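You operate a simulated robot arm through the tools that you are given. There is no shell and no other tool.

Carry out the task below with a simulated two-armed robot. There is one attempt and no reset: what you move stays moved.

Task
Press the teal gauge button two times. Then open the left grey drawer, take the orange cloth and put it in the inside of the left grey drawer, then shut the drawer. Then take the green crayon and leave it on the top of the orange bench. Then open the left green drawer, take the grey foam pad from the inside of the left green drawer and put it on the top of the low orange shelf, then shut the drawer. Then take the small green wheel and put it on the green tray. Then put the orange suction cup on the top of the grey bench away on the top of the grey cart. Then take the blue foam pad and leave it on the black log book. Then fetch the small eye bolt that says "65" from the top of the grey bench and stand it on the round teal pad. Then open the right table drawer, put the teal felt block in the inside of the right table drawer and shut the drawer again. Do these in the order given. Set down upright: small eye bolt.
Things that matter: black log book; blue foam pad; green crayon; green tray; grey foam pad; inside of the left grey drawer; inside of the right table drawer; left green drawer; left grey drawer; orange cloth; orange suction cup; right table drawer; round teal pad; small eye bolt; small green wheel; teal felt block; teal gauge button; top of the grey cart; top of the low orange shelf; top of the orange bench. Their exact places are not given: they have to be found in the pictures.

It is judged by the outcome, as a careful person would: the job done as asked, and still so three seconds after it is handed in. It fails if anything else is knocked over, pushed out of place, dropped, spilled or broken. Flat cloth is picked up by pressing the open fingertips on it (5 to 10 N) and closing them slowly along it; thin cloth reads only 2 to 8 mm in the jaws.

Robot
Two 7-joint arms with fingered hands on one trunk, on a base that moves. Base frame: it is fixed to the floor where the robot stands at the start and does not move with it; the origin is under the middle of the robot, x ahead of it, y to its left, z up. Readings come in mm, degrees, newtons and seconds.
The left shoulder is at the start at [70, 145, 1037], the right one opposite. With the tool pointing down near the work surface each hand reaches from about 360 to 780 mm from the robot's upright axis, wherever it stands, measured 20 degrees to its own side. Places, roughly: black log book (15x10x3 cm) [3600, -5300, 900]; blue foam pad (10x6x2 cm) [4100, -5400, 900]; green crayon [1500, -5000, 1000]; green tray (15x19x3 cm) [3000, -4900, 900]; grey foam pad (10x6x2 cm) [2000, -5200, 700]; inside of the left grey drawer [4000, -5300, 700]; inside of the right table drawer [3000, 2100, 700]; left green drawer [1900, -5100, 700]; left grey drawer [4000, -5300, 700]; orange cloth (7x5x4 cm) [2200, -8500, 900]; orange suction cup (4x4x4 cm) [3800, -5000, 900]; right table drawer [2900, 2100, 800]; round teal pad (7x7x2 cm) [4000, -5500, 900]; small eye bolt [3500, -5500, 1000]; small green wheel (8x8x2 cm) [3200, -5200, 900]; teal felt block (6x5x4 cm) [5700, 200, 900]; teal gauge button [-1300, -3100, 900]; top of the grey cart [-1300, 1800, 800]; top of the low orange shelf [2400, -8700, 900]; top of the orange bench [-100, -6300, 800]. Payload 3.5 kg a hand.
The TCP of each hand is the grasp point between the finger pads, 25 mm short of the fingertips. In the tool frame z runs along the fingers and y along their closing line. The gripper opens to 88 mm; its body begins 29 mm behind the TCP. The gripper is a hand of 4 fingers: y runs from the thumb to the fingers, the wrist lies at [-13, -97, -162] in the tool frame, and closing takes about 1.5 s.
Orientation is that of the tool frame in the base frame, as [roll, pitch, yaw] about the fixed x, y, z axes, in that order (R = Rz(yaw) Ry(pitch) Rx(roll)). With the fingers straight down and the wrist toward the robot, the tool's x, y and z point along [0, 1, 0], [1, 0, 0] and [0, 0, -1] of the base frame.

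Tools
- The arms move only by the tool servo_tool. It takes "left_plan", "right_plan" or both (then of equal length, played together; a hand with none holds still); each is a list that holds one entry, the list of rows, each a list of 7 numbers: the turn, a rotation vector about the tool's x, y, z in units of 8 degrees (1.0 is 8 degrees), then the shift along the tool's x, y, z in units of 40 mm (1.0 is 40 mm), then the finger opening in mm, from 0 to 88. In form: [[[wx, wy, wz, tx, ty, tz, claw], ...]]. A call has 1 to 20 rows; each row shifts and turns the commanded pose from where the row before left it, along the tool's axes as they then stand. A call with a number of a shift or a turn outside -1 to 1 is refused whole. Each row takes 0.2 s and may step no farther than 50 mm and 8.6 degrees from the row before; otherwise, or with a gripper value out of range, the whole call is refused. A pose out of reach is approached as far as the arm can. The call stops where the force on the tool passes 40 N (or 10 N more than at its start, if that is more) or the arm is blocked; 0.2 s more then pass. The fingers move at their own pace (about 45 mm/s each) and stop on an object; they squeeze with about 31 N. The grip force told is the motor's: it shows also when the fingers shut on nothing. Time passes only in rows, and 0.2 s behind the last, so rows that do not move let the fingers close. The reply holds the time, the measured pose of the TCP, the force on the tool along the base axes, the opening and the grip force, in the units named above and with some noise, with the torque about the TCP (base axes, N m) and any sound that the robot's microphone picked up.
- Cameras (640 x 400 px; columns grow to the right, rows downward): "scene" is now at [139.3, 4.6, 1360.2]; the picture's right is [0.04, -1.00, 0.00], its down [-0.53, -0.02, -0.84] and it looks along [0.84, 0.04, -0.54] (base axes); focal length 270 px, centre (320, 200). "left" rides on the left gripper at [-64, -83, -98] in its tool frame; the picture's right is [-0.62, -0.37, 0.69], its down [0.71, -0.63, 0.30] and it looks along [0.32, 0.68, 0.65] (tool axes); focal length 265 px, centre (320, 200). "right" rides on the right gripper at [64, -83, -98] in its tool frame; the picture's right is [-0.62, 0.37, -0.69], its down [-0.71, -0.63, 0.30] and it looks along [-0.32, 0.68, 0.65] (tool axes); focal length 265 px, centre (320, 200).
- get_image(camera): a new picture of that camera. It takes no simulated time.
- slide_trunk(by): slides the trunk up (or, below 0, down) by that many mm; the arms and the scene camera ride with it, the base frame stays. It gives what a move gives, with no picture.
- drive_base(legs): drives the robot by 1 to 6 legs, each [ahead, left, turn to the left] in mm, mm and degrees, along the robot's own axes; the way and the turn of a leg run together, so that a leg with both is an arc; at most 1500 mm and 180 degrees a leg. The arms and the cameras ride along, it lands a little off, and it stops where it bumps. It gives what a move gives.
- grasp_type(shape, hand): the hand has 4 fingers and takes this shape, open, in about a second: jaw (thumb against the fingers, like two jaws); tri (thumb and two fingers); tip (a fingertip pinch); poke (one finger out to press); point (the index stretched); flat (the hand flat); cup (the hand cupped); fist (a fist). The gripper value then closes the fingers along that shape, each until it touches; the sizes above hold for jaw. It gives what a move gives, with no picture.
- head_to(pan, tilt): turns the head with the scene camera to pan (to the left, within 86 degrees either way) and tilt (down, from -29 to 69), counted from straight ahead of the robot. It gives what a move gives.
- point_at(camera, pixels): for up to 12 pixels [column, row] of the newest picture of that camera ("zoom" is the newest enlarged one), the place [x, y, z] in the base frame of the surface seen there, good to about 2 mm. It takes no simulated time.
- close_up(camera, box): a new picture of the part [left, top, right, bottom] of that camera's present view, enlarged. It takes no simulated time.
- job_done(): hands the job in; it is judged then, once.

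Leave the grippers open and the arms clear of the work at the hand-in unless told otherwise.

The tools are called after "Call:" as a command line: name --argument value ..., lists and objects as JSON in quotes. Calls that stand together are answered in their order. servo_tool: Moves the arms, as the interface text tells. Its arguments: {"type":"object","properties":{"left_plan":{"type":"array"},"right_plan":{"type":"array"}},"required":[]} The other tools are called the same way: slide_trunk (by) moves the trunk up or down; grasp_type (shape, hand) gives the hand a shape; drive_base (legs) drives the base; head_to (pan, tilt) turns the head that bears the scene camera; get_image (camera) takes a picture; point_at (camera, pixels) gives the place of the surface under pixels of a picture; close_up (camera, box) takes an enlarged picture of a part of a camera's view; job_done () hands the job in.

At the start:

```text
time: 0.0
left_tcp_pos: [545.7, 170.7, 1184.0]
left_tool_rot: [179.9, 0.1, 89.9]
left_ft_force: [-0.7, 0.8, -1.0]
left_ft_torque: [-0.04, 0.02, -0.01]
left_finger_gap: 87.5
left_finger_force: 0.0
left_shape: jaw
right_tcp_pos: [522.1, -203.6, 1157.2]
right_tool_rot: [-180.0, 0.0, 90.1]
right_ft_force: [1.2, -0.4, 0.1]
right_ft_torque: [0.01, 0.02, -0.02]
right_finger_gap: 87.7
right_finger_force: 0.0
right_shape: jaw
trunk travel left (down, up): [-600.0, 240.0]
robot x, y, heading: [-0.0, 1.6, 0.1]
head pan, tilt (commanded): [2.5, 32.4]
```

scene: 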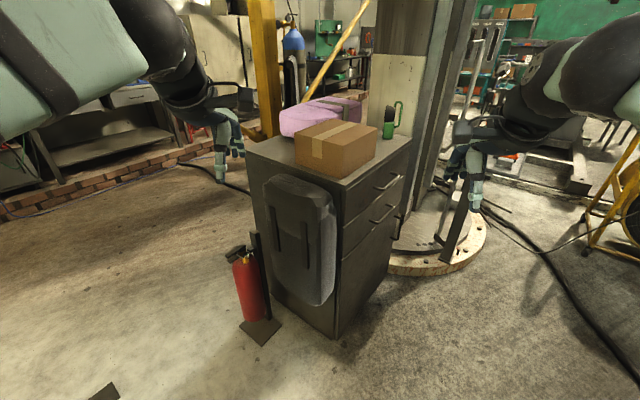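
right: 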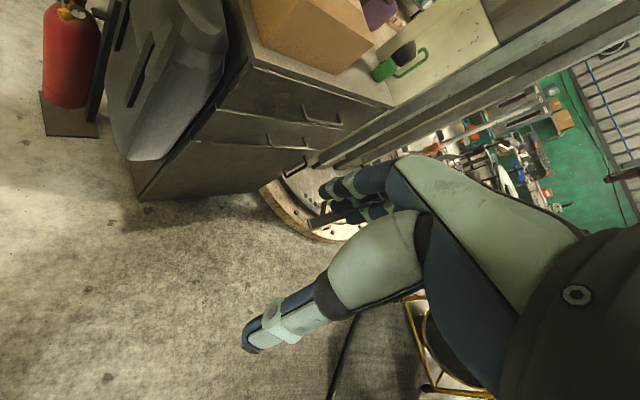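
left: 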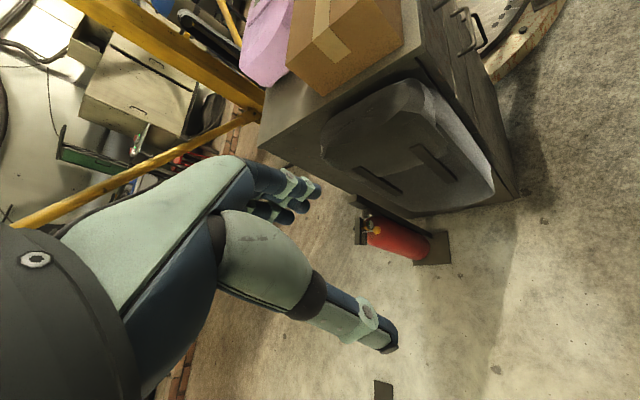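

The cabinet with a box is right ahead of me at about one metre. I first need to look around: the head goes to the right to see the way toward the teal gauge button at about [-1300, -3100].

Call:
head_to --pan -80 --tilt 20

Call:
get_image --camera "scene"

```text
time: 1.6
left_tcp_pos: [546.4, 170.6, 1183.6]
left_tool_rot: [-179.9, 0.0, 90.0]
left_ft_force: [-0.2, 0.4, -0.8]
left_ft_torque: [0.02, 0.02, -0.03]
left_finger_gap: 87.7
left_finger_force: 0.1
left_shape: jaw
right_tcp_pos: [521.9, -203.5, 1157.3]
right_tool_rot: [179.9, 0.0, 90.0]
right_ft_force: [-0.3, -1.5, -0.6]
right_ft_torque: [0.01, 0.01, 0.01]
right_finger_gap: 87.9
right_finger_force: 0.0
right_shape: jaw
trunk travel left (down, up): [-600.0, 240.0]
robot x, y, heading: [5.4, -0.2, 0.0]
head pan, tilt (commanded): [-80.0, 20.0]
```

```text
taken
```

scene: 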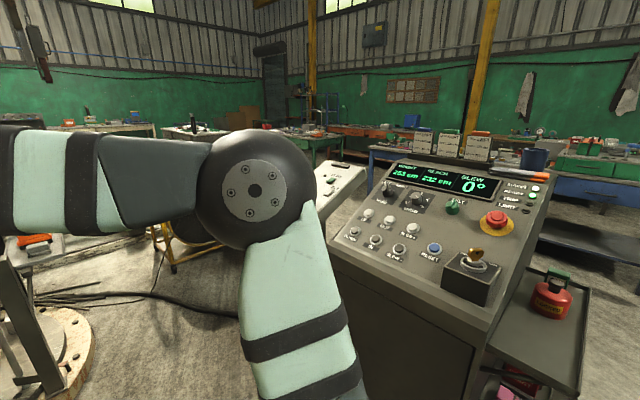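

To my right stands a control console very close by (centre about pixel (430,260)). I read some places to learn the layout.

Call:
point_at --camera "scene" --pixels '[[330, 280], [490, 330], [350, 165], [560, 350], [450, 180], [360, 290], [160, 290], [345, 180], [400, 150], [590, 190], [270, 110], [200, 130]]'

Call:
head_to --pan -45 --tilt 20

Call:
get_image --camera "scene"

```text
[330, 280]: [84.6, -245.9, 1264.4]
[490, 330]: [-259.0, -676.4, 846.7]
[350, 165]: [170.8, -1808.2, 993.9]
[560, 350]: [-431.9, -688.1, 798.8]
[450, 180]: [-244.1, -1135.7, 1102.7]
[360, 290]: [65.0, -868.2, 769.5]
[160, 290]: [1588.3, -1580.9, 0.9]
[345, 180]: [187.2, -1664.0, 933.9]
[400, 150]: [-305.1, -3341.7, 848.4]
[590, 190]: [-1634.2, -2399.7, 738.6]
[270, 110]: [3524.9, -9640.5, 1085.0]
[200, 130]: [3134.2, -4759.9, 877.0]
```

```text
time: 2.6
left_tcp_pos: [545.7, 169.8, 1184.0]
left_tool_rot: [-179.9, 0.1, 90.0]
left_ft_force: [0.2, 0.5, 0.1]
left_ft_torque: [0.01, 0.02, -0.05]
left_finger_gap: 87.7
left_finger_force: 0.1
left_shape: jaw
right_tcp_pos: [522.5, -204.3, 1158.5]
right_tool_rot: [-180.0, 0.0, 90.0]
right_ft_force: [-0.3, 0.0, -0.5]
right_ft_torque: [-0.02, -0.02, -0.03]
right_finger_gap: 87.6
right_finger_force: 0.1
right_shape: jaw
trunk travel left (down, up): [-600.0, 240.0]
robot x, y, heading: [2.3, 0.4, 0.0]
head pan, tilt (commanded): [-45.0, 20.0]
```

```text
taken
```

scene: 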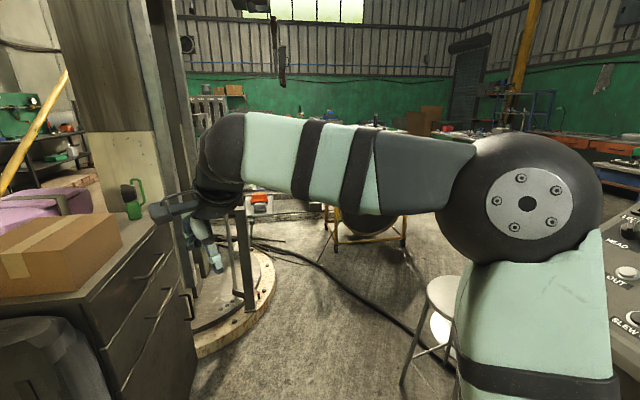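

The arm hides part of this view. I next look ahead-left and left to learn the room around me before driving.

Call:
head_to --pan 80 --tilt 20

Call:
get_image --camera "scene"

```text
time: 4.6
left_tcp_pos: [546.3, 171.1, 1184.0]
left_tool_rot: [179.9, 0.1, 90.0]
left_ft_force: [-0.2, -0.9, 0.0]
left_ft_torque: [-0.02, 0.02, 0.02]
left_finger_gap: 87.4
left_finger_force: 0.1
left_shape: jaw
right_tcp_pos: [522.8, -205.6, 1158.4]
right_tool_rot: [179.9, 0.0, 90.0]
right_ft_force: [0.5, 0.7, -0.2]
right_ft_torque: [-0.02, 0.0, -0.04]
right_finger_gap: 87.6
right_finger_force: 0.1
right_shape: jaw
trunk travel left (down, up): [-600.0, 240.0]
robot x, y, heading: [-0.2, 1.6, 0.1]
head pan, tilt (commanded): [80.0, 20.0]
```

```text
taken
```

scene: 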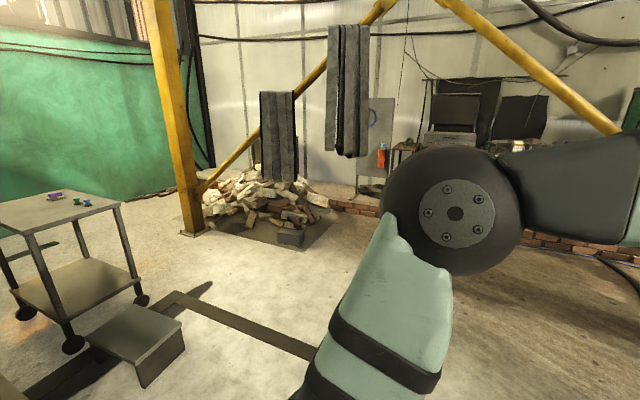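

On the left I see the grey cart (left side, pixel (60,210)) with some small things on top, and a step in front of it. I read places.

Call:
point_at --camera "scene" --pixels '[[60, 215], [8, 232], [117, 203], [130, 340], [175, 330], [75, 345], [140, 300], [180, 235], [290, 240], [300, 355], [55, 196], [88, 203]]'

Call:
head_to --pan 40 --tilt 15

Call:
get_image --camera "scene"

```text
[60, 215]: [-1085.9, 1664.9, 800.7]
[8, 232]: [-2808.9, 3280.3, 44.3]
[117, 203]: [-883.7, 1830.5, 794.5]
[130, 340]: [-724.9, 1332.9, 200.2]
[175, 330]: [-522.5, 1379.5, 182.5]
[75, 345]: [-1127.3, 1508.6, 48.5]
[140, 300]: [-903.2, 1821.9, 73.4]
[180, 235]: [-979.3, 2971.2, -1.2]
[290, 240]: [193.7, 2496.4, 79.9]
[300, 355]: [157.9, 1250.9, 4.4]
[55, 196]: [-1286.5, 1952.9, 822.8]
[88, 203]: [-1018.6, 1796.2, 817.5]
```

```text
time: 5.7
left_tcp_pos: [545.0, 171.1, 1183.4]
left_tool_rot: [-179.9, 0.0, 89.9]
left_ft_force: [0.5, -0.8, 0.3]
left_ft_torque: [0.02, 0.02, 0.05]
left_finger_gap: 87.6
left_finger_force: 0.1
left_shape: jaw
right_tcp_pos: [522.3, -204.2, 1158.3]
right_tool_rot: [179.9, 0.0, 90.0]
right_ft_force: [0.6, 0.9, -0.7]
right_ft_torque: [0.01, 0.0, -0.02]
right_finger_gap: 87.4
right_finger_force: 0.1
right_shape: jaw
trunk travel left (down, up): [-600.0, 240.0]
robot x, y, heading: [0.8, 1.3, -0.1]
head pan, tilt (commanded): [40.0, 15.0]
```

```text
taken
```

scene: 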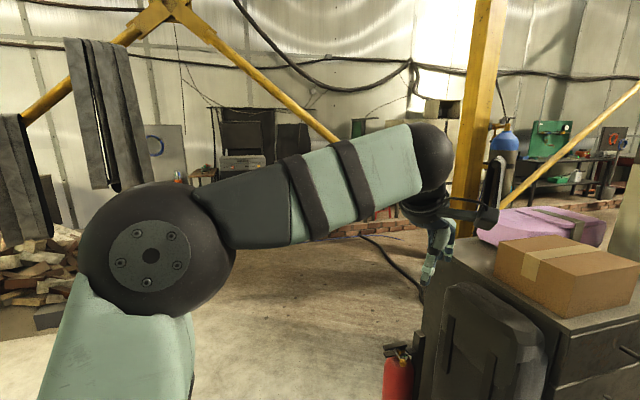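

The left arm hides the view. I read the cabinet distance so I can lower the arms into a lower, tucked pose for driving.

Call:
point_at --camera "scene" --pixels '[[465, 330], [400, 360], [560, 320], [640, 300], [440, 300], [520, 270]]'

```text
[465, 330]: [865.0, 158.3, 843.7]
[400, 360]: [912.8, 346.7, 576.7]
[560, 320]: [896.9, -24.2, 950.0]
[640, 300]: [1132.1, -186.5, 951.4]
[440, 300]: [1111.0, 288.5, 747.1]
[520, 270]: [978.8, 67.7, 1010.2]
```

The cabinet front is at x≈865, so there is room. I lower both hands by about 300 mm and pull them in by about 100 mm so that elbows clear the view.

Call:
servo_tool --left_plan '[[[0, 0, 0, 0, -0.35, 1, 88], [0, 0, 0, 0, -0.35, 1, 88], [0, 0, 0, 0, -0.35, 1, 88], [0, 0, 0, 0, -0.35, 1, 88], [0, 0, 0, 0, -0.35, 1, 88], [0, 0, 0, 0, -0.35, 1, 88], [0, 0, 0, 0, -0.35, 1, 88], [0, 0, 0, 0, -0.35, 1, 88]]]' --right_plan '[[[0, 0, 0, 0, -0.3, 0.9, 88], [0, 0, 0, 0, -0.3, 0.9, 88], [0, 0, 0, 0, -0.3, 0.9, 88], [0, 0, 0, 0, -0.3, 0.9, 88], [0, 0, 0, 0, -0.3, 0.9, 88], [0, 0, 0, 0, -0.3, 0.9, 88], [0, 0, 0, 0, -0.3, 0.9, 88], [0, 0, 0, 0, -0.3, 0.9, 88]]]'

Call:
get_image --camera "scene"

```text
time: 7.5
left_tcp_pos: [434.1, 167.3, 861.8]
left_tool_rot: [-179.9, 0.1, 90.0]
left_ft_force: [0.1, 0.6, 0.2]
left_ft_torque: [-0.02, -0.02, 0.01]
left_finger_gap: 87.7
left_finger_force: 0.0
left_shape: jaw
right_tcp_pos: [430.3, -204.3, 866.2]
right_tool_rot: [179.9, -0.2, 90.0]
right_ft_force: [0.8, -0.5, -0.6]
right_ft_torque: [-0.02, -0.01, 0.01]
right_finger_gap: 87.7
right_finger_force: 0.2
right_shape: jaw
trunk travel left (down, up): [-600.0, 240.0]
robot x, y, heading: [0.7, -0.3, 0.1]
head pan, tilt (commanded): [40.0, 15.0]
```

```text
taken
```

scene: 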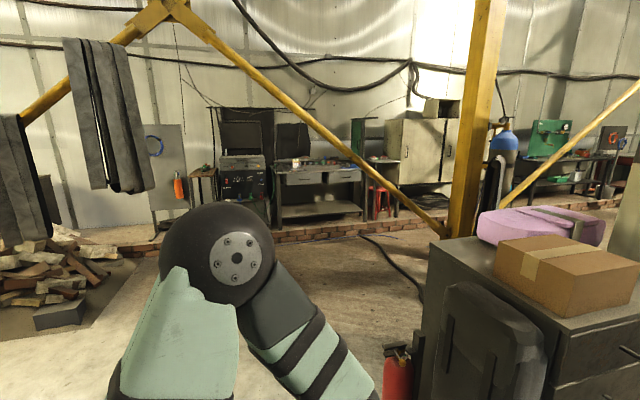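

The view is better: I see the drawer table (315,190) across the floor. I now look to the right again.

Call:
head_to --pan -45 --tilt 15

Call:
get_image --camera "scene"

Call:
head_to --pan -86 --tilt 25

Call:
get_image --camera "scene"

```text
time: 9.1
left_tcp_pos: [433.2, 169.4, 862.7]
left_tool_rot: [180.0, 0.0, 90.0]
left_ft_force: [0.1, 0.2, 1.1]
left_ft_torque: [0.01, -0.01, -0.01]
left_finger_gap: 87.5
left_finger_force: 0.0
left_shape: jaw
right_tcp_pos: [429.1, -203.9, 866.9]
right_tool_rot: [180.0, 0.0, 89.9]
right_ft_force: [-0.3, -0.6, 0.0]
right_ft_torque: [0.0, -0.01, 0.0]
right_finger_gap: 87.6
right_finger_force: 0.1
right_shape: jaw
trunk travel left (down, up): [-600.0, 240.0]
robot x, y, heading: [3.1, 1.2, -0.0]
head pan, tilt (commanded): [-45.0, 15.0]
```

```text
taken
```

scene: 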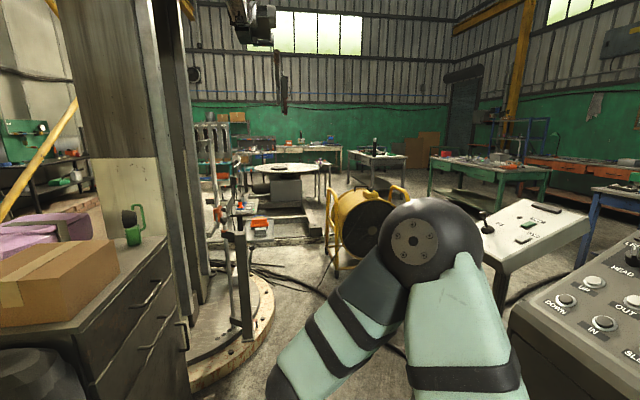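

```text
time: 10.2
left_tcp_pos: [432.4, 167.5, 862.7]
left_tool_rot: [179.9, 0.0, 89.9]
left_ft_force: [0.2, 0.1, -0.6]
left_ft_torque: [-0.03, 0.01, -0.02]
left_finger_gap: 88.0
left_finger_force: 0.1
left_shape: jaw
right_tcp_pos: [428.3, -205.4, 868.1]
right_tool_rot: [-180.0, 0.0, 90.1]
right_ft_force: [-0.1, 0.1, 0.0]
right_ft_torque: [0.02, 0.0, 0.02]
right_finger_gap: 87.9
right_finger_force: 0.0
right_shape: jaw
trunk travel left (down, up): [-600.0, 240.0]
robot x, y, heading: [2.5, -2.7, 0.3]
head pan, tilt (commanded): [-85.9, 25.0]
```

```text
taken
```

scene: 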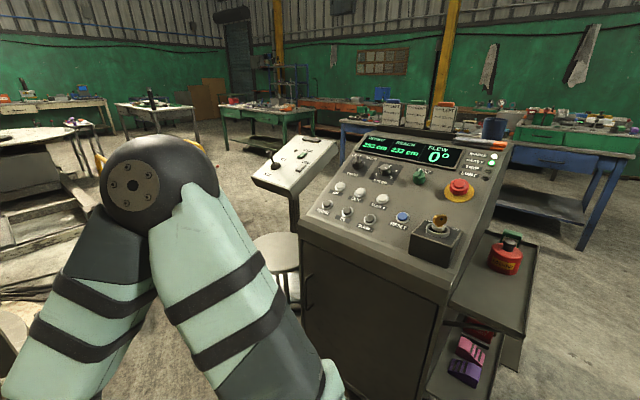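

The way to the button seems to lie behind the console on its right side (over my right shoulder). I turn in place to the right by 100° to see there.

Call:
drive_base --legs '[[0, 0, -100]]'

Call:
head_to --pan -25 --tilt 20

Call:
get_image --camera "scene"

```text
time: 14.7
left_tcp_pos: [101.9, -452.9, 863.1]
left_tool_rot: [-180.0, 0.0, -8.6]
left_ft_force: [-1.0, 0.5, 0.6]
left_ft_torque: [0.01, -0.01, 0.0]
left_finger_gap: 87.6
left_finger_force: 0.1
left_shape: jaw
right_tcp_pos: [-266.7, -393.7, 866.1]
right_tool_rot: [180.0, -0.1, -8.6]
right_ft_force: [-0.3, -0.7, -0.3]
right_ft_torque: [-0.02, 0.04, -0.04]
right_finger_gap: 87.5
right_finger_force: 0.0
right_shape: jaw
trunk travel left (down, up): [-600.0, 240.0]
robot x, y, heading: [-2.1, 2.0, -98.4]
head pan, tilt (commanded): [-85.9, 25.0]
```

```text
time: 16.0
left_tcp_pos: [100.7, -452.4, 862.4]
left_tool_rot: [-180.0, 0.1, -8.5]
left_ft_force: [0.4, -1.0, 0.3]
left_ft_torque: [0.02, 0.0, 0.01]
left_finger_gap: 87.7
left_finger_force: 0.2
left_shape: jaw
right_tcp_pos: [-266.0, -393.4, 867.9]
right_tool_rot: [-179.9, 0.0, -8.6]
right_ft_force: [-0.6, 0.0, -0.1]
right_ft_torque: [-0.03, -0.02, -0.03]
right_finger_gap: 87.8
right_finger_force: 0.1
right_shape: jaw
trunk travel left (down, up): [-600.0, 240.0]
robot x, y, heading: [-0.6, -0.0, -98.4]
head pan, tilt (commanded): [-25.0, 20.0]
```

```text
taken
```

scene: 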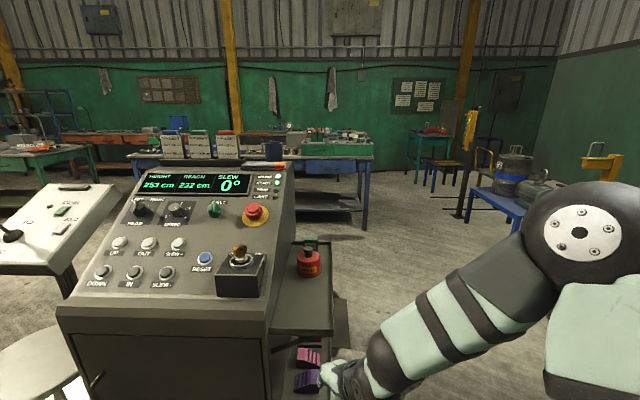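

I see a blue table behind the console with three gauge boxes at (175,145), (200,145), (228,145) and free floor to the right of the console. I zoom in on these and read places.

Call:
point_at --camera "scene" --pixels '[[173, 148], [200, 147], [228, 147], [300, 156], [370, 158], [325, 335], [295, 245], [365, 225], [420, 280], [260, 135], [510, 220], [465, 210]]'

Call:
close_up --camera "scene" --box '[130, 100, 390, 220]'

```text
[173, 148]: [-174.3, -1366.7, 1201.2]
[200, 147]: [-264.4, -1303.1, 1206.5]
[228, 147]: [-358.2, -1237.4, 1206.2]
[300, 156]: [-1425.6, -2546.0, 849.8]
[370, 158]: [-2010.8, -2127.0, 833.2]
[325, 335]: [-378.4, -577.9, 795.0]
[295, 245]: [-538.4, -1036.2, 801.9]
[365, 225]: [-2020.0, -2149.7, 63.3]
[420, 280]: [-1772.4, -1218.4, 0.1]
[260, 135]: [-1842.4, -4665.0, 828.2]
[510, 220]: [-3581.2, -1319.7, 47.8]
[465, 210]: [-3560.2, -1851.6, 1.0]
```

```text
2.46 times, centred on (260, 160) of scene
```

zoom: 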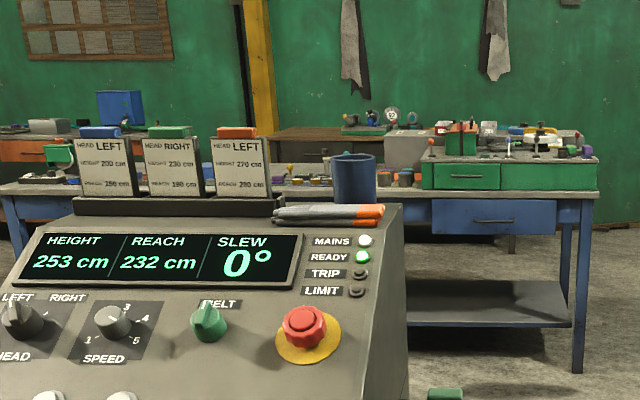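

The blue table runs at an angle from (-2010,-2127) to (-1425,-2546) and on. Before I drive backward/sideways I check the floor to my right (toward -x).

Call:
head_to --pan -70 --tilt 35

Call:
get_image --camera "scene"

```text
time: 17.1
left_tcp_pos: [100.4, -453.2, 861.6]
left_tool_rot: [-180.0, 0.1, -8.7]
left_ft_force: [0.0, -0.3, 0.7]
left_ft_torque: [-0.01, -0.01, 0.04]
left_finger_gap: 87.8
left_finger_force: 0.1
left_shape: jaw
right_tcp_pos: [-265.7, -393.3, 868.7]
right_tool_rot: [-180.0, 0.1, -8.6]
right_ft_force: [0.5, 0.7, 0.8]
right_ft_torque: [-0.05, -0.02, 0.0]
right_finger_gap: 87.6
right_finger_force: 0.0
right_shape: jaw
trunk travel left (down, up): [-600.0, 240.0]
robot x, y, heading: [0.1, 2.1, -98.5]
head pan, tilt (commanded): [-70.0, 35.0]
```

```text
taken
```

scene: 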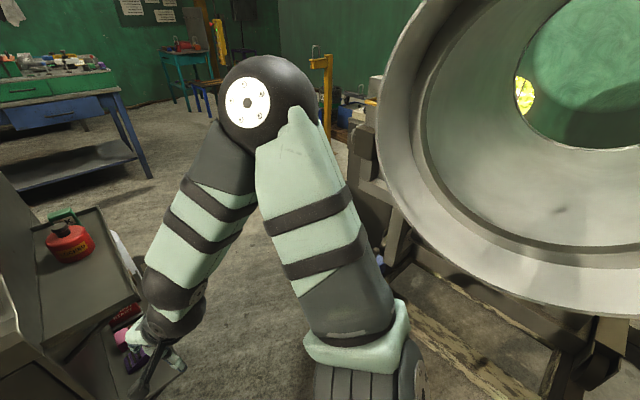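

A big steel ring/pipe lies on the right, close behind. I read its distances.

Call:
point_at --camera "scene" --pixels '[[390, 140], [500, 280], [600, 300], [360, 140], [385, 220], [420, 350], [520, 390], [240, 290], [160, 170], [270, 330], [400, 270], [300, 110]]'

```text
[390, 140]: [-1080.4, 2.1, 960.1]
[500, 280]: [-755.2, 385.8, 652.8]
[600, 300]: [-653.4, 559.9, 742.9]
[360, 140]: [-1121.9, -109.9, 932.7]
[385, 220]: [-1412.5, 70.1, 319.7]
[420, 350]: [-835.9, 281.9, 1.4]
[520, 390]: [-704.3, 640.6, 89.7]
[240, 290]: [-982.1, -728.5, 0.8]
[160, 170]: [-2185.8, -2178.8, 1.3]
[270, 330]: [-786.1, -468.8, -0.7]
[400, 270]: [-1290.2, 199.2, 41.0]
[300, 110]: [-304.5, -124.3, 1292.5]
```

The gap between the console's side shelf and the pipe is about 0.75 m. I raise the trunk fully so that the arms pass above things, and look at the pipe and shelf again.

Call:
slide_trunk --by 240

Call:
head_to --pan -60 --tilt 45

Call:
get_image --camera "scene"

```text
time: 19.6
left_tcp_pos: [100.7, -453.1, 1103.3]
left_tool_rot: [179.9, -0.1, -8.6]
left_ft_force: [0.3, -0.3, 0.1]
left_ft_torque: [0.02, 0.06, 0.06]
left_finger_gap: 87.7
left_finger_force: 0.1
left_shape: jaw
right_tcp_pos: [-266.6, -393.3, 1107.2]
right_tool_rot: [-179.9, -0.1, -8.5]
right_ft_force: [-0.2, -0.8, 0.0]
right_ft_torque: [0.02, 0.0, -0.01]
right_finger_gap: 87.9
right_finger_force: 0.1
right_shape: jaw
trunk travel left (down, up): [-840.0, 0.0]
robot x, y, heading: [-0.3, 0.9, -98.5]
head pan, tilt (commanded): [-70.0, 35.0]
```

```text
time: 20.4
left_tcp_pos: [101.3, -452.9, 1102.8]
left_tool_rot: [180.0, 0.0, -8.6]
left_ft_force: [0.5, 0.2, 0.0]
left_ft_torque: [0.01, 0.02, 0.0]
left_finger_gap: 87.7
left_finger_force: 0.0
left_shape: jaw
right_tcp_pos: [-266.0, -393.3, 1107.5]
right_tool_rot: [179.9, -0.1, -8.6]
right_ft_force: [-0.1, 0.0, -0.9]
right_ft_torque: [-0.01, 0.01, 0.01]
right_finger_gap: 87.6
right_finger_force: 0.1
right_shape: jaw
trunk travel left (down, up): [-840.0, 0.0]
robot x, y, heading: [3.2, -3.0, -98.7]
head pan, tilt (commanded): [-60.0, 45.0]
```

```text
taken
```

scene: 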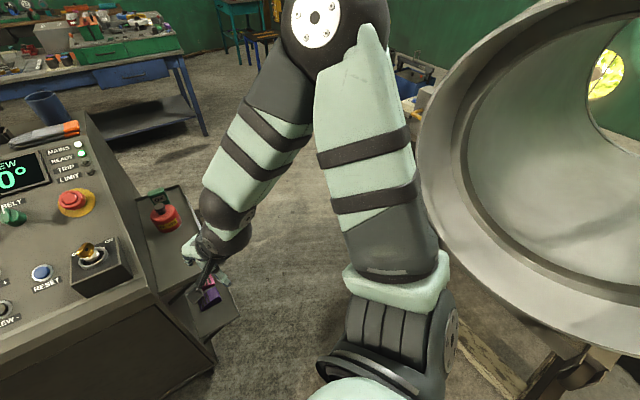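

Call:
point_at --camera "scene" --pixels '[[428, 170], [418, 130], [460, 250], [520, 40], [236, 312], [185, 188], [205, 280], [470, 340], [430, 80], [290, 260], [530, 390], [198, 240]]'

```text
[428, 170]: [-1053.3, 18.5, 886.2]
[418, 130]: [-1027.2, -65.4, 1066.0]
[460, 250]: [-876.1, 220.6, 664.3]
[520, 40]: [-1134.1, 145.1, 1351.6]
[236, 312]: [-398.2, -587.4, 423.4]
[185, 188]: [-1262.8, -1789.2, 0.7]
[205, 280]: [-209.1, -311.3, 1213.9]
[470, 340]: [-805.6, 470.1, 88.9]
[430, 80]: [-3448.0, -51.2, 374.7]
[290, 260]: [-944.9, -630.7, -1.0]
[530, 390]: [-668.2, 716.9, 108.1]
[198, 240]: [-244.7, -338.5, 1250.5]
```

The pipe rim's nearest parts are at about (-1040,-50), the shelf corner at about (-400,-580), so I pass midway through (-720,-315). I turn to heading about -156° and drive ahead 790 mm.

Call:
drive_base --legs '[[0, 0, -58], [780, 0, 0]]'

Call:
head_to --pan 40 --tilt 25

Call:
get_image --camera "scene"

```text
time: 27.0
left_tcp_pos: [-1010.5, -641.0, 1103.5]
left_tool_rot: [179.9, 0.0, -65.4]
left_ft_force: [0.7, 0.0, -0.1]
left_ft_torque: [-0.03, -0.02, 0.01]
left_finger_gap: 87.7
left_finger_force: 0.1
left_shape: jaw
right_tcp_pos: [-1163.4, -301.8, 1108.4]
right_tool_rot: [179.9, 0.0, -65.4]
right_ft_force: [-0.1, 0.0, -0.2]
right_ft_torque: [-0.02, 0.0, 0.02]
right_finger_gap: 87.9
right_finger_force: 0.2
right_shape: jaw
trunk travel left (down, up): [-840.0, 0.0]
robot x, y, heading: [-688.6, -310.2, -155.6]
head pan, tilt (commanded): [-60.0, 45.0]
```

```text
time: 28.8
left_tcp_pos: [-1011.9, -642.0, 1102.1]
left_tool_rot: [-180.0, -0.1, -65.4]
left_ft_force: [0.1, 0.1, -0.3]
left_ft_torque: [0.0, 0.01, 0.02]
left_finger_gap: 87.6
left_finger_force: 0.1
left_shape: jaw
right_tcp_pos: [-1162.7, -302.9, 1108.2]
right_tool_rot: [-180.0, 0.0, -65.4]
right_ft_force: [0.6, 0.7, -0.1]
right_ft_torque: [0.0, 0.03, -0.01]
right_finger_gap: 87.7
right_finger_force: 0.0
right_shape: jaw
trunk travel left (down, up): [-840.0, 0.0]
robot x, y, heading: [-689.1, -309.6, -155.3]
head pan, tilt (commanded): [40.0, 25.0]
```

```text
taken
```

scene: 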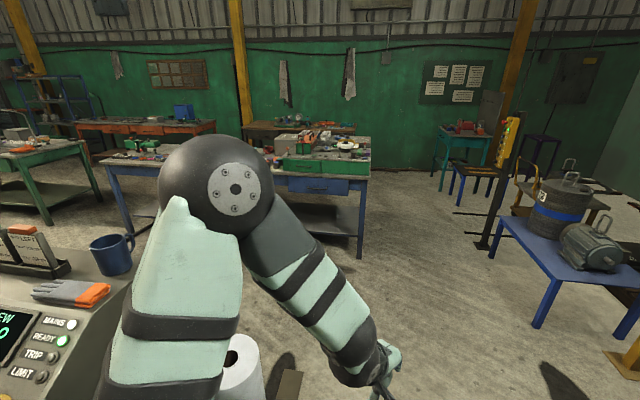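

Through the gap now; something white (a roll, (240,365)) stands by the console's back side. I read places of it and of the table.

Call:
point_at --camera "scene" --pixels '[[240, 375], [285, 385], [365, 155], [280, 165], [120, 165], [360, 230], [340, 150], [280, 130], [110, 240], [320, 290], [145, 155], [470, 300]]'

Call:
close_up --camera "scene" --box '[90, 110, 390, 220]'

```text
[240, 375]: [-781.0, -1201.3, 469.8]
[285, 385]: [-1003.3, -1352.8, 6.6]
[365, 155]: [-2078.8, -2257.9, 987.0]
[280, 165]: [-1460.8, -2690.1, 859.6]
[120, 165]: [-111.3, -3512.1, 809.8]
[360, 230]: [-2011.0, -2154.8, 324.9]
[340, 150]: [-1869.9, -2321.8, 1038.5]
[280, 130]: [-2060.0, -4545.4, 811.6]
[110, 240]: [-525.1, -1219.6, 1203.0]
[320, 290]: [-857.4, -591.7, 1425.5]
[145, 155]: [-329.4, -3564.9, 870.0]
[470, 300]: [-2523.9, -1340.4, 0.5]
```

```text
2.13 times, centred on (240, 165) of scene
```

zoom: 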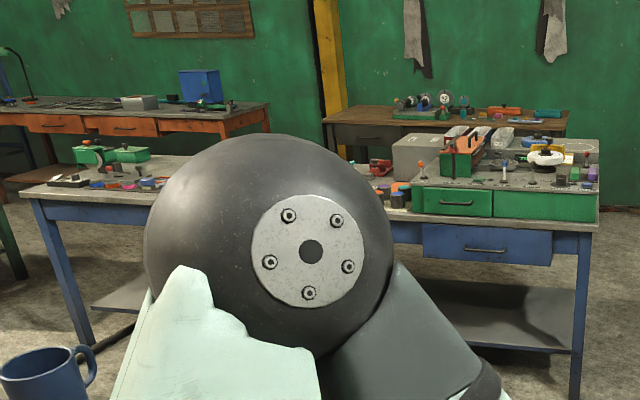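

The blue table's front edge runs from (-2011,-2155) to (-111,-3512); the button should be on it, about 350 mm in from that edge. I turn left 30° (heading about -125°, square to the table), drive ahead past the pipe and the white roll, then diagonally toward the table.

Call:
drive_base --legs '[[0, 0, 30], [450, 0, 0], [450, -100, 0], [854, 1154, 0]]'

Call:
head_to --pan 0 --tilt 35

Call:
get_image --camera "scene"

```text
time: 38.2
left_tcp_pos: [-1217.5, -1875.9, 1111.7]
left_tool_rot: [179.0, -0.5, -34.1]
left_ft_force: [0.2, 1.3, 0.8]
left_ft_torque: [-0.04, 0.0, 0.05]
left_finger_gap: 87.8
left_finger_force: 0.1
left_shape: jaw
right_tcp_pos: [-1525.3, -1665.1, 1112.3]
right_tool_rot: [179.1, -0.5, -34.1]
right_ft_force: [0.1, 1.2, 0.7]
right_ft_torque: [-0.04, 0.0, 0.04]
right_finger_gap: 87.9
right_finger_force: 0.1
right_shape: jaw
trunk travel left (down, up): [-840.0, 0.0]
robot x, y, heading: [-1111.5, -1446.0, -124.1]
head pan, tilt (commanded): [40.0, 25.0]
stopped in leg 4: the robot was blocked; the commanded pose is now the measured one
```

```text
time: 39.3
left_tcp_pos: [-1216.7, -1891.5, 1106.5]
left_tool_rot: [179.7, -0.1, -34.2]
left_ft_force: [-0.3, 0.9, -0.6]
left_ft_torque: [-0.05, -0.01, -0.03]
left_finger_gap: 87.7
left_finger_force: 0.0
left_shape: jaw
right_tcp_pos: [-1521.8, -1680.2, 1110.7]
right_tool_rot: [179.7, 0.0, -34.0]
right_ft_force: [-0.8, -0.2, 0.3]
right_ft_torque: [0.0, 0.01, 0.01]
right_finger_gap: 87.8
right_finger_force: 0.1
right_shape: jaw
trunk travel left (down, up): [-840.0, 0.0]
robot x, y, heading: [-1114.0, -1445.8, -124.0]
head pan, tilt (commanded): [0.0, 35.0]
```

```text
taken
```

scene: 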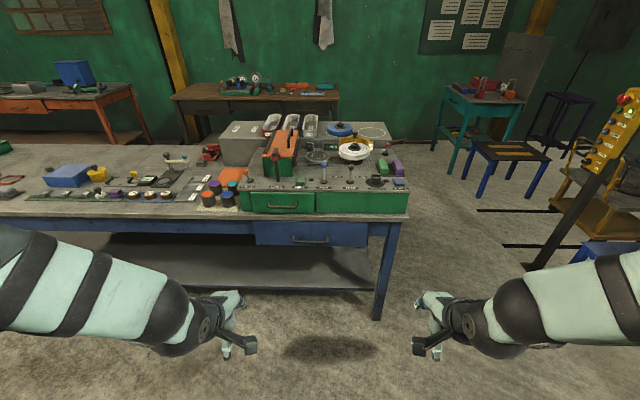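

The drive was blocked at (-1111,-1446). I look left-down to see what is there.

Call:
head_to --pan 80 --tilt 55

Call:
get_image --camera "scene"

```text
time: 40.8
left_tcp_pos: [-1215.3, -1891.1, 1105.7]
left_tool_rot: [179.6, 0.1, -34.1]
left_ft_force: [-0.2, -0.4, -0.4]
left_ft_torque: [-0.03, 0.02, 0.01]
left_finger_gap: 87.6
left_finger_force: 0.0
left_shape: jaw
right_tcp_pos: [-1521.4, -1680.1, 1110.6]
right_tool_rot: [179.7, 0.1, -34.0]
right_ft_force: [0.0, -0.4, 0.3]
right_ft_torque: [-0.01, 0.0, 0.01]
right_finger_gap: 87.8
right_finger_force: 0.0
right_shape: jaw
trunk travel left (down, up): [-840.0, 0.0]
robot x, y, heading: [-1113.7, -1444.6, -123.9]
head pan, tilt (commanded): [80.0, 55.0]
```

```text
taken
```

scene: 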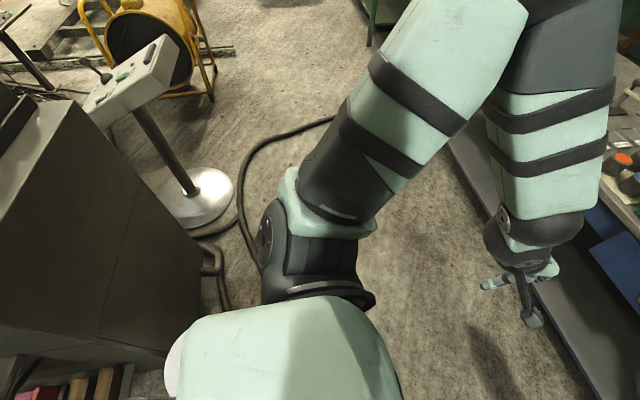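

I see the console's back, a round pole base (190,190), a floor cable and a white thing at (175,365) right beside my body. I read places.

Call:
point_at --camera "scene" --pixels '[[174, 370], [220, 270], [245, 240], [190, 195], [100, 330], [110, 380], [150, 395], [205, 250], [170, 60], [330, 120], [480, 130], [230, 190]]'

Call:
close_up --camera "scene" --box '[0, 200, 320, 400]'

```text
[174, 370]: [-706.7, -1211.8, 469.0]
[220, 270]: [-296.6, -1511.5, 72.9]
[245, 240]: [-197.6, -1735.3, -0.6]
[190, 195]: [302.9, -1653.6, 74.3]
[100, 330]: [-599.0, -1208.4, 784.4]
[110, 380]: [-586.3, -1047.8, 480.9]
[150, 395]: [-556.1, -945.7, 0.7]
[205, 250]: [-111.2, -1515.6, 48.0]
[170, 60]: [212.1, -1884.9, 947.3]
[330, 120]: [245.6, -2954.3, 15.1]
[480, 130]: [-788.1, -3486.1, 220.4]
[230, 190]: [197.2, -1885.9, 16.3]
```

```text
2.00 times, centred on (160, 300) of scene
```

zoom: 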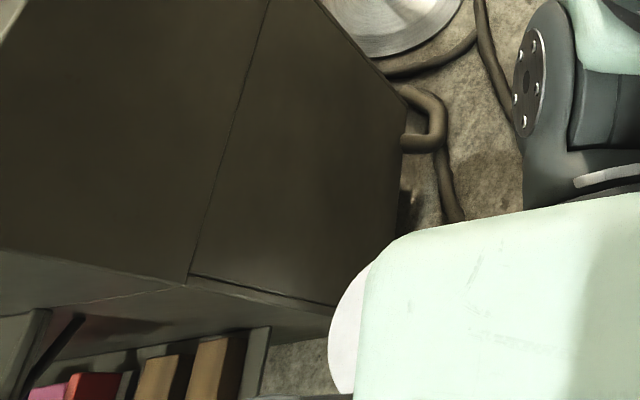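

The white roll still stands upright (its top at z≈469). I look steeply down around me to find what blocks the base.

Call:
head_to --pan 35 --tilt 69

Call:
get_image --camera "scene"

Call:
get_image --camera "left"

```text
time: 41.9
left_tcp_pos: [-1214.5, -1891.1, 1105.4]
left_tool_rot: [179.5, 0.0, -34.1]
left_ft_force: [0.0, 0.1, -0.2]
left_ft_torque: [-0.03, -0.03, -0.01]
left_finger_gap: 87.8
left_finger_force: 0.0
left_shape: jaw
right_tcp_pos: [-1520.1, -1680.2, 1110.1]
right_tool_rot: [179.6, 0.0, -33.9]
right_ft_force: [-0.1, 0.3, -0.9]
right_ft_torque: [-0.03, -0.01, 0.03]
right_finger_gap: 87.7
right_finger_force: 0.0
right_shape: jaw
trunk travel left (down, up): [-840.0, 0.0]
robot x, y, heading: [-1115.1, -1443.1, -123.8]
head pan, tilt (commanded): [35.0, 68.8]
```

```text
taken
```

scene: 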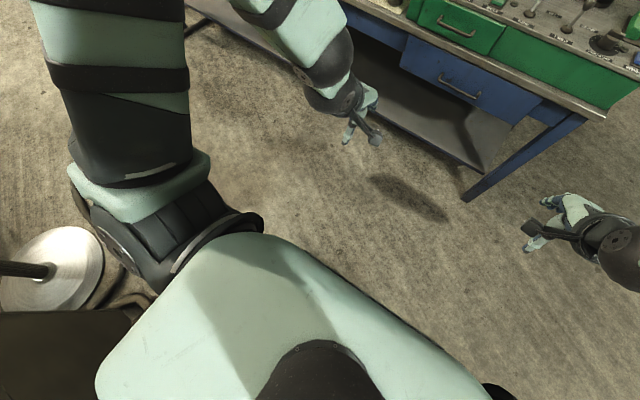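

```text
taken
```

left: 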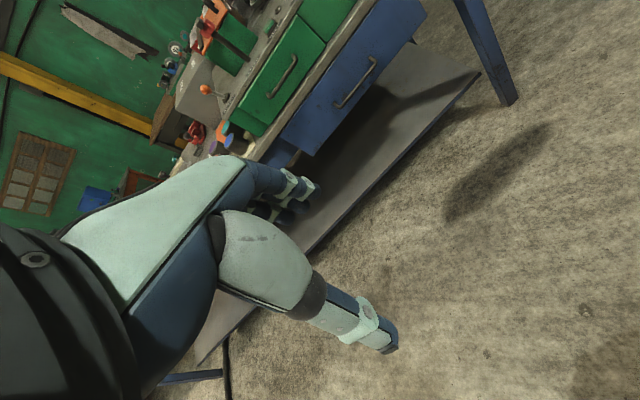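

The floor around is clear; the only thing near is the white roll behind-left, which the base probably touched. I back off ahead-right and then look at the roll.

Call:
drive_base --legs '[[250, -120, 0]]'

Call:
head_to --pan 86 --tilt 40

Call:
get_image --camera "scene"

```text
time: 43.8
left_tcp_pos: [-1449.7, -2027.0, 1105.6]
left_tool_rot: [179.4, 0.1, -34.1]
left_ft_force: [0.3, 0.2, 0.1]
left_ft_torque: [0.0, -0.01, -0.01]
left_finger_gap: 88.1
left_finger_force: 0.2
left_shape: jaw
right_tcp_pos: [-1755.5, -1816.1, 1111.7]
right_tool_rot: [179.6, 0.0, -34.0]
right_ft_force: [0.3, -0.2, -0.1]
right_ft_torque: [0.01, 0.01, 0.0]
right_finger_gap: 87.7
right_finger_force: 0.2
right_shape: jaw
trunk travel left (down, up): [-840.0, 0.0]
robot x, y, heading: [-1348.2, -1582.2, -123.8]
head pan, tilt (commanded): [35.0, 68.8]
```

```text
time: 45.0
left_tcp_pos: [-1449.4, -2028.3, 1106.3]
left_tool_rot: [179.7, 0.1, -34.1]
left_ft_force: [-0.9, -0.1, 0.3]
left_ft_torque: [0.03, -0.01, 0.03]
left_finger_gap: 87.8
left_finger_force: 0.0
left_shape: jaw
right_tcp_pos: [-1754.7, -1816.8, 1110.0]
right_tool_rot: [179.5, 0.0, -34.0]
right_ft_force: [0.4, 0.0, 1.0]
right_ft_torque: [-0.03, 0.04, -0.05]
right_finger_gap: 87.6
right_finger_force: 0.1
right_shape: jaw
trunk travel left (down, up): [-840.0, 0.0]
robot x, y, heading: [-1350.6, -1584.0, -123.9]
head pan, tilt (commanded): [85.9, 40.0]
```

```text
taken
```

scene: 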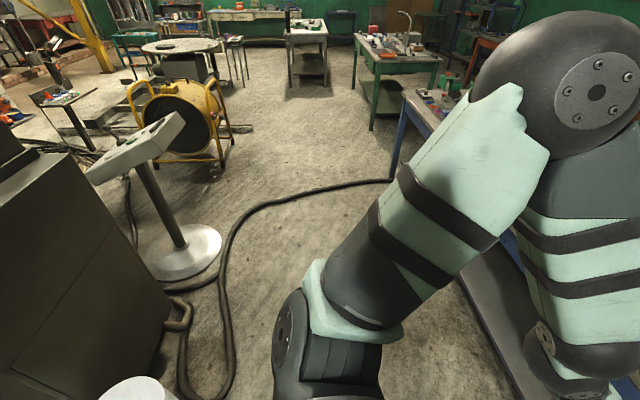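

Call:
point_at --camera "scene" --pixels '[[135, 390], [115, 390], [160, 385], [180, 310], [215, 290], [370, 180], [230, 390], [440, 105], [390, 170], [350, 100], [300, 120]]'

Call:
head_to --pan 86 --tilt 62

Call:
get_image --camera "scene"

```text
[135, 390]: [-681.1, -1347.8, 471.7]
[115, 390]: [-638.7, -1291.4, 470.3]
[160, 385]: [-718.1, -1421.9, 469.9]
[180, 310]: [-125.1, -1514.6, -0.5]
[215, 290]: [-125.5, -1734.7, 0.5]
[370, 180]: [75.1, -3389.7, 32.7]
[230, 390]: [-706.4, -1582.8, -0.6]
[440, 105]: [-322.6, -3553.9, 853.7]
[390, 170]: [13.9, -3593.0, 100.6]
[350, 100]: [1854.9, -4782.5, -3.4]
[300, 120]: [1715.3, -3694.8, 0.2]
```

```text
time: 45.9
left_tcp_pos: [-1450.5, -2028.3, 1105.4]
left_tool_rot: [179.6, 0.0, -34.1]
left_ft_force: [0.6, -1.3, -0.3]
left_ft_torque: [0.0, 0.0, -0.01]
left_finger_gap: 87.7
left_finger_force: 0.1
left_shape: jaw
right_tcp_pos: [-1757.3, -1818.3, 1109.9]
right_tool_rot: [179.6, 0.0, -34.0]
right_ft_force: [-0.3, -0.4, 0.0]
right_ft_torque: [-0.02, 0.02, -0.02]
right_finger_gap: 87.9
right_finger_force: 0.2
right_shape: jaw
trunk travel left (down, up): [-840.0, 0.0]
robot x, y, heading: [-1351.7, -1580.5, -123.9]
head pan, tilt (commanded): [85.9, 62.0]
```

```text
taken
```

scene: 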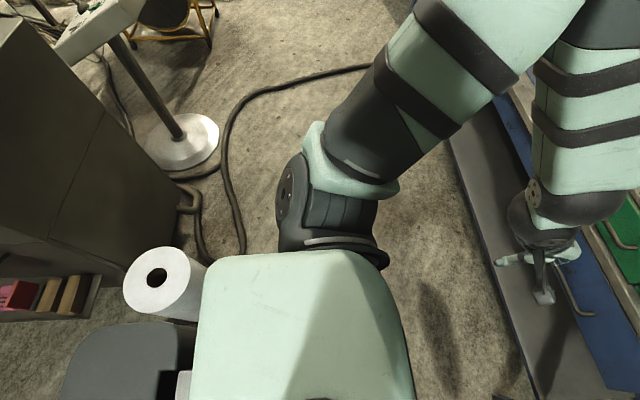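

The roll stands upright at (157,280). I read it and my base's outline (grey at (130,350)).

Call:
point_at --camera "scene" --pixels '[[128, 285], [155, 252], [188, 278], [160, 310], [175, 300], [130, 330], [70, 385], [190, 345], [150, 380]]'

```text
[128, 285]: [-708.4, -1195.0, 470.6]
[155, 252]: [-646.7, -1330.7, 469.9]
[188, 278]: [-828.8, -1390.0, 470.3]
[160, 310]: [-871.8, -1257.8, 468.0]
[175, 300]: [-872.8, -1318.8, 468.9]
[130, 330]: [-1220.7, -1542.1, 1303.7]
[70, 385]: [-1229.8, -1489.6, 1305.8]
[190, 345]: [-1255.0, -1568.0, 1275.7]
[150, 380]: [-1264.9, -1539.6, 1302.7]
```

The roll is at about (-762,-1292), radius 115, upright and in place. Now I look at the blue table to find the teal gauge button.

Call:
head_to --pan 25 --tilt 30

Call:
get_image --camera "scene"

Call:
close_up --camera "scene" --box '[200, 60, 440, 210]'

```text
time: 47.2
left_tcp_pos: [-1450.8, -2028.0, 1106.0]
left_tool_rot: [179.6, 0.0, -34.2]
left_ft_force: [0.5, 0.2, -0.1]
left_ft_torque: [0.01, 0.0, -0.01]
left_finger_gap: 88.2
left_finger_force: 0.0
left_shape: jaw
right_tcp_pos: [-1756.6, -1817.2, 1109.9]
right_tool_rot: [179.6, -0.1, -34.1]
right_ft_force: [-0.2, 0.8, 0.8]
right_ft_torque: [-0.01, -0.01, 0.01]
right_finger_gap: 87.7
right_finger_force: 0.0
right_shape: jaw
trunk travel left (down, up): [-840.0, 0.0]
robot x, y, heading: [-1349.1, -1583.3, -123.7]
head pan, tilt (commanded): [25.0, 30.0]
```

```text
taken
```

scene: 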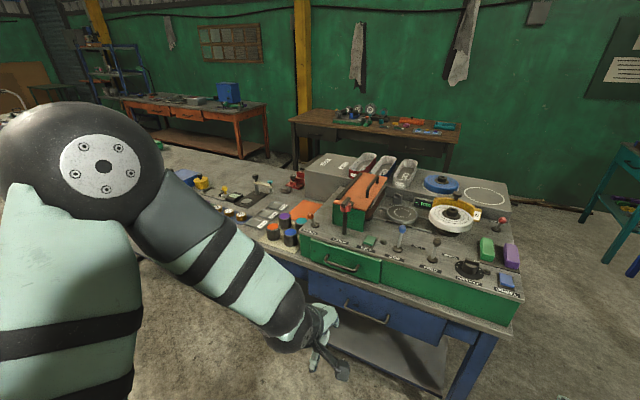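

```text
2.67 times, centred on (320, 135) of scene
```

zoom: 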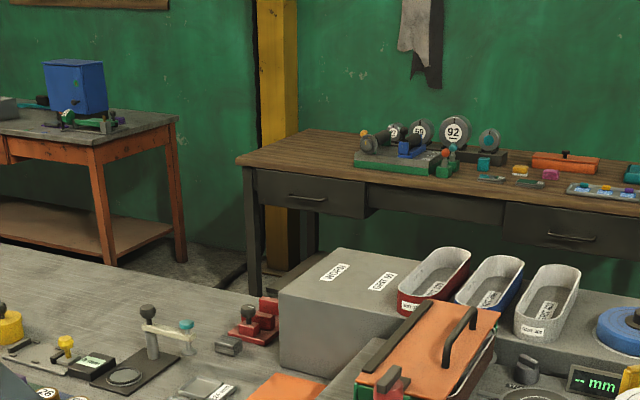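

In the enlarged view there's a comparator stand (post, arm) with a teal button at zoom (186,323). I read it and its neighbours.

Call:
point_at --camera "zoom" --pixels '[[186, 323], [186, 332], [150, 310], [148, 345], [125, 375], [95, 362], [265, 325], [228, 347], [65, 345], [180, 345], [320, 320], [250, 375]]'

Call:
close_up --camera "scene" --box '[210, 160, 310, 222]'

```text
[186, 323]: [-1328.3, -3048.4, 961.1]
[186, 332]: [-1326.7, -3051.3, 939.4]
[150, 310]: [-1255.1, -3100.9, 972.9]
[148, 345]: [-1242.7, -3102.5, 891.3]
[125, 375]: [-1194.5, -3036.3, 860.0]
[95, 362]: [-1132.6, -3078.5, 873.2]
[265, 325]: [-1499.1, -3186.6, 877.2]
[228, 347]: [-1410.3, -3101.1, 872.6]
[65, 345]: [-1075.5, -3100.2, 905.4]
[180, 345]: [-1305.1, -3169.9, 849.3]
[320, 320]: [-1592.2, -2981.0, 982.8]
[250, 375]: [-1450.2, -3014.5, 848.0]
```

```text
6.40 times, centred on (260, 191) of scene
```

zoom: 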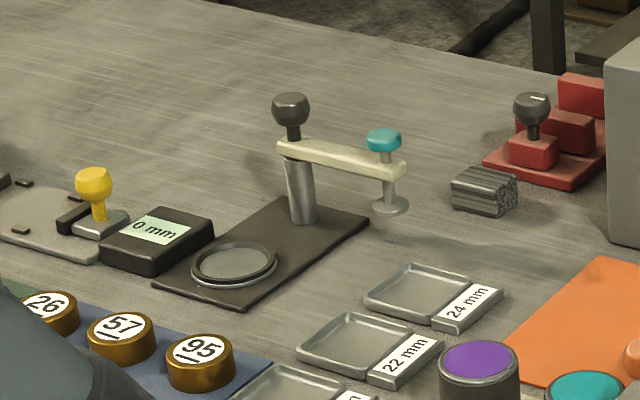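

The teal button is at about (-1328,-3048), top z≈965. I check the height of the tall things on the table (orange lidded box at (365,190) in the scene) before moving in.

Call:
get_image --camera "scene"

Call:
point_at --camera "scene" --pixels '[[372, 185], [360, 195], [330, 185], [402, 230], [455, 213], [435, 245], [345, 207], [300, 238], [310, 218], [264, 181], [265, 183], [515, 325]]'

```text
taken
```

scene: 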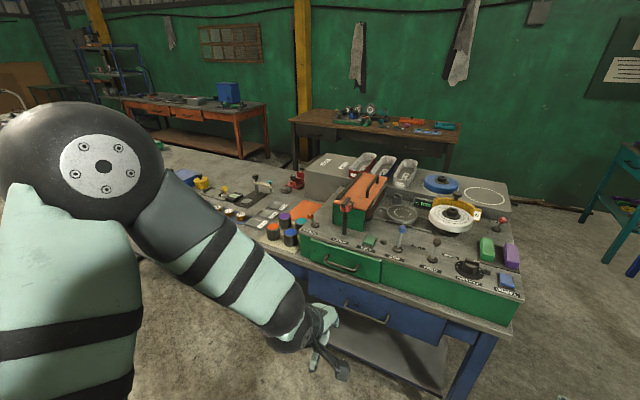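

```text
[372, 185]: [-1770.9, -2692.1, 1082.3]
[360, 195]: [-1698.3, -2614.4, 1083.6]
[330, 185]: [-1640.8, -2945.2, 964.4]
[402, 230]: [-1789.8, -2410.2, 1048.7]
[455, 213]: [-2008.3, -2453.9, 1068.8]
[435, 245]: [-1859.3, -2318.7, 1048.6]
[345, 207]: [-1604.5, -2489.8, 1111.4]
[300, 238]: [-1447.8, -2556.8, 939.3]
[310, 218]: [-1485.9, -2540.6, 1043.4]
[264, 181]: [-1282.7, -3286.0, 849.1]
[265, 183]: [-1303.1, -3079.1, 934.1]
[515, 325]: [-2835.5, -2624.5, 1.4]
```

The toolbox reaches z≈1111, so I raise the right hand by 240 mm first.

Call:
servo_tool --right_plan '[[[0, 0, 0, 0, 0, -1, 88], [0, 0, 0, 0, 0, -1, 88], [0, 0, 0, 0, 0, -1, 88], [0, 0, 0, 0, 0, -1, 88], [0, 0, 0, 0, 0, -1, 88], [0, 0, 0, 0, 0, -1, 88]]]'

Call:
drive_base --legs '[[500, 610, -1.5]]'

Call:
head_to --pan 20 --tilt 50

Call:
get_image --camera "scene"

```text
time: 48.6
left_tcp_pos: [-1450.4, -2028.4, 1105.4]
left_tool_rot: [179.7, 0.0, -34.1]
left_ft_force: [0.2, -0.6, 0.2]
left_ft_torque: [0.01, -0.02, -0.03]
left_finger_gap: 87.5
left_finger_force: 0.2
left_shape: jaw
right_tcp_pos: [-1756.2, -1816.1, 1353.2]
right_tool_rot: [179.7, -0.1, -33.9]
right_ft_force: [0.5, 0.5, -0.2]
right_ft_torque: [-0.01, -0.02, -0.02]
right_finger_gap: 87.8
right_finger_force: 0.1
right_shape: jaw
trunk travel left (down, up): [-840.0, 0.0]
robot x, y, heading: [-1347.7, -1582.0, -123.8]
head pan, tilt (commanded): [25.0, 30.0]
```

```text
time: 52.8
left_tcp_pos: [-1229.1, -2778.2, 1106.1]
left_tool_rot: [179.5, 0.0, -34.8]
left_ft_force: [0.7, 0.4, 0.4]
left_ft_torque: [-0.03, 0.03, 0.04]
left_finger_gap: 88.0
left_finger_force: 0.1
left_shape: jaw
right_tcp_pos: [-1533.0, -2561.8, 1352.9]
right_tool_rot: [179.6, -0.1, -34.9]
right_ft_force: [-0.9, 0.0, 0.3]
right_ft_torque: [0.0, -0.01, 0.05]
right_finger_gap: 87.4
right_finger_force: 0.0
right_shape: jaw
trunk travel left (down, up): [-840.0, 0.0]
robot x, y, heading: [-1123.2, -2332.3, -124.7]
head pan, tilt (commanded): [25.0, 30.0]
```

```text
time: 53.6
left_tcp_pos: [-1228.8, -2778.3, 1105.9]
left_tool_rot: [179.7, -0.1, -34.8]
left_ft_force: [-0.3, -0.3, -0.2]
left_ft_torque: [0.01, 0.0, 0.02]
left_finger_gap: 87.6
left_finger_force: 0.1
left_shape: jaw
right_tcp_pos: [-1531.5, -2563.3, 1353.4]
right_tool_rot: [179.6, 0.0, -34.6]
right_ft_force: [0.7, -0.6, 0.3]
right_ft_torque: [0.0, 0.02, 0.01]
right_finger_gap: 87.8
right_finger_force: 0.1
right_shape: jaw
trunk travel left (down, up): [-840.0, 0.0]
robot x, y, heading: [-1127.2, -2336.1, -124.7]
head pan, tilt (commanded): [20.0, 50.0]
```

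```text
taken
```

scene: 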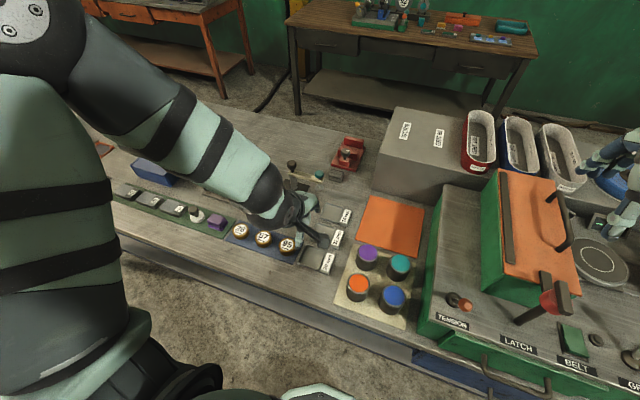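

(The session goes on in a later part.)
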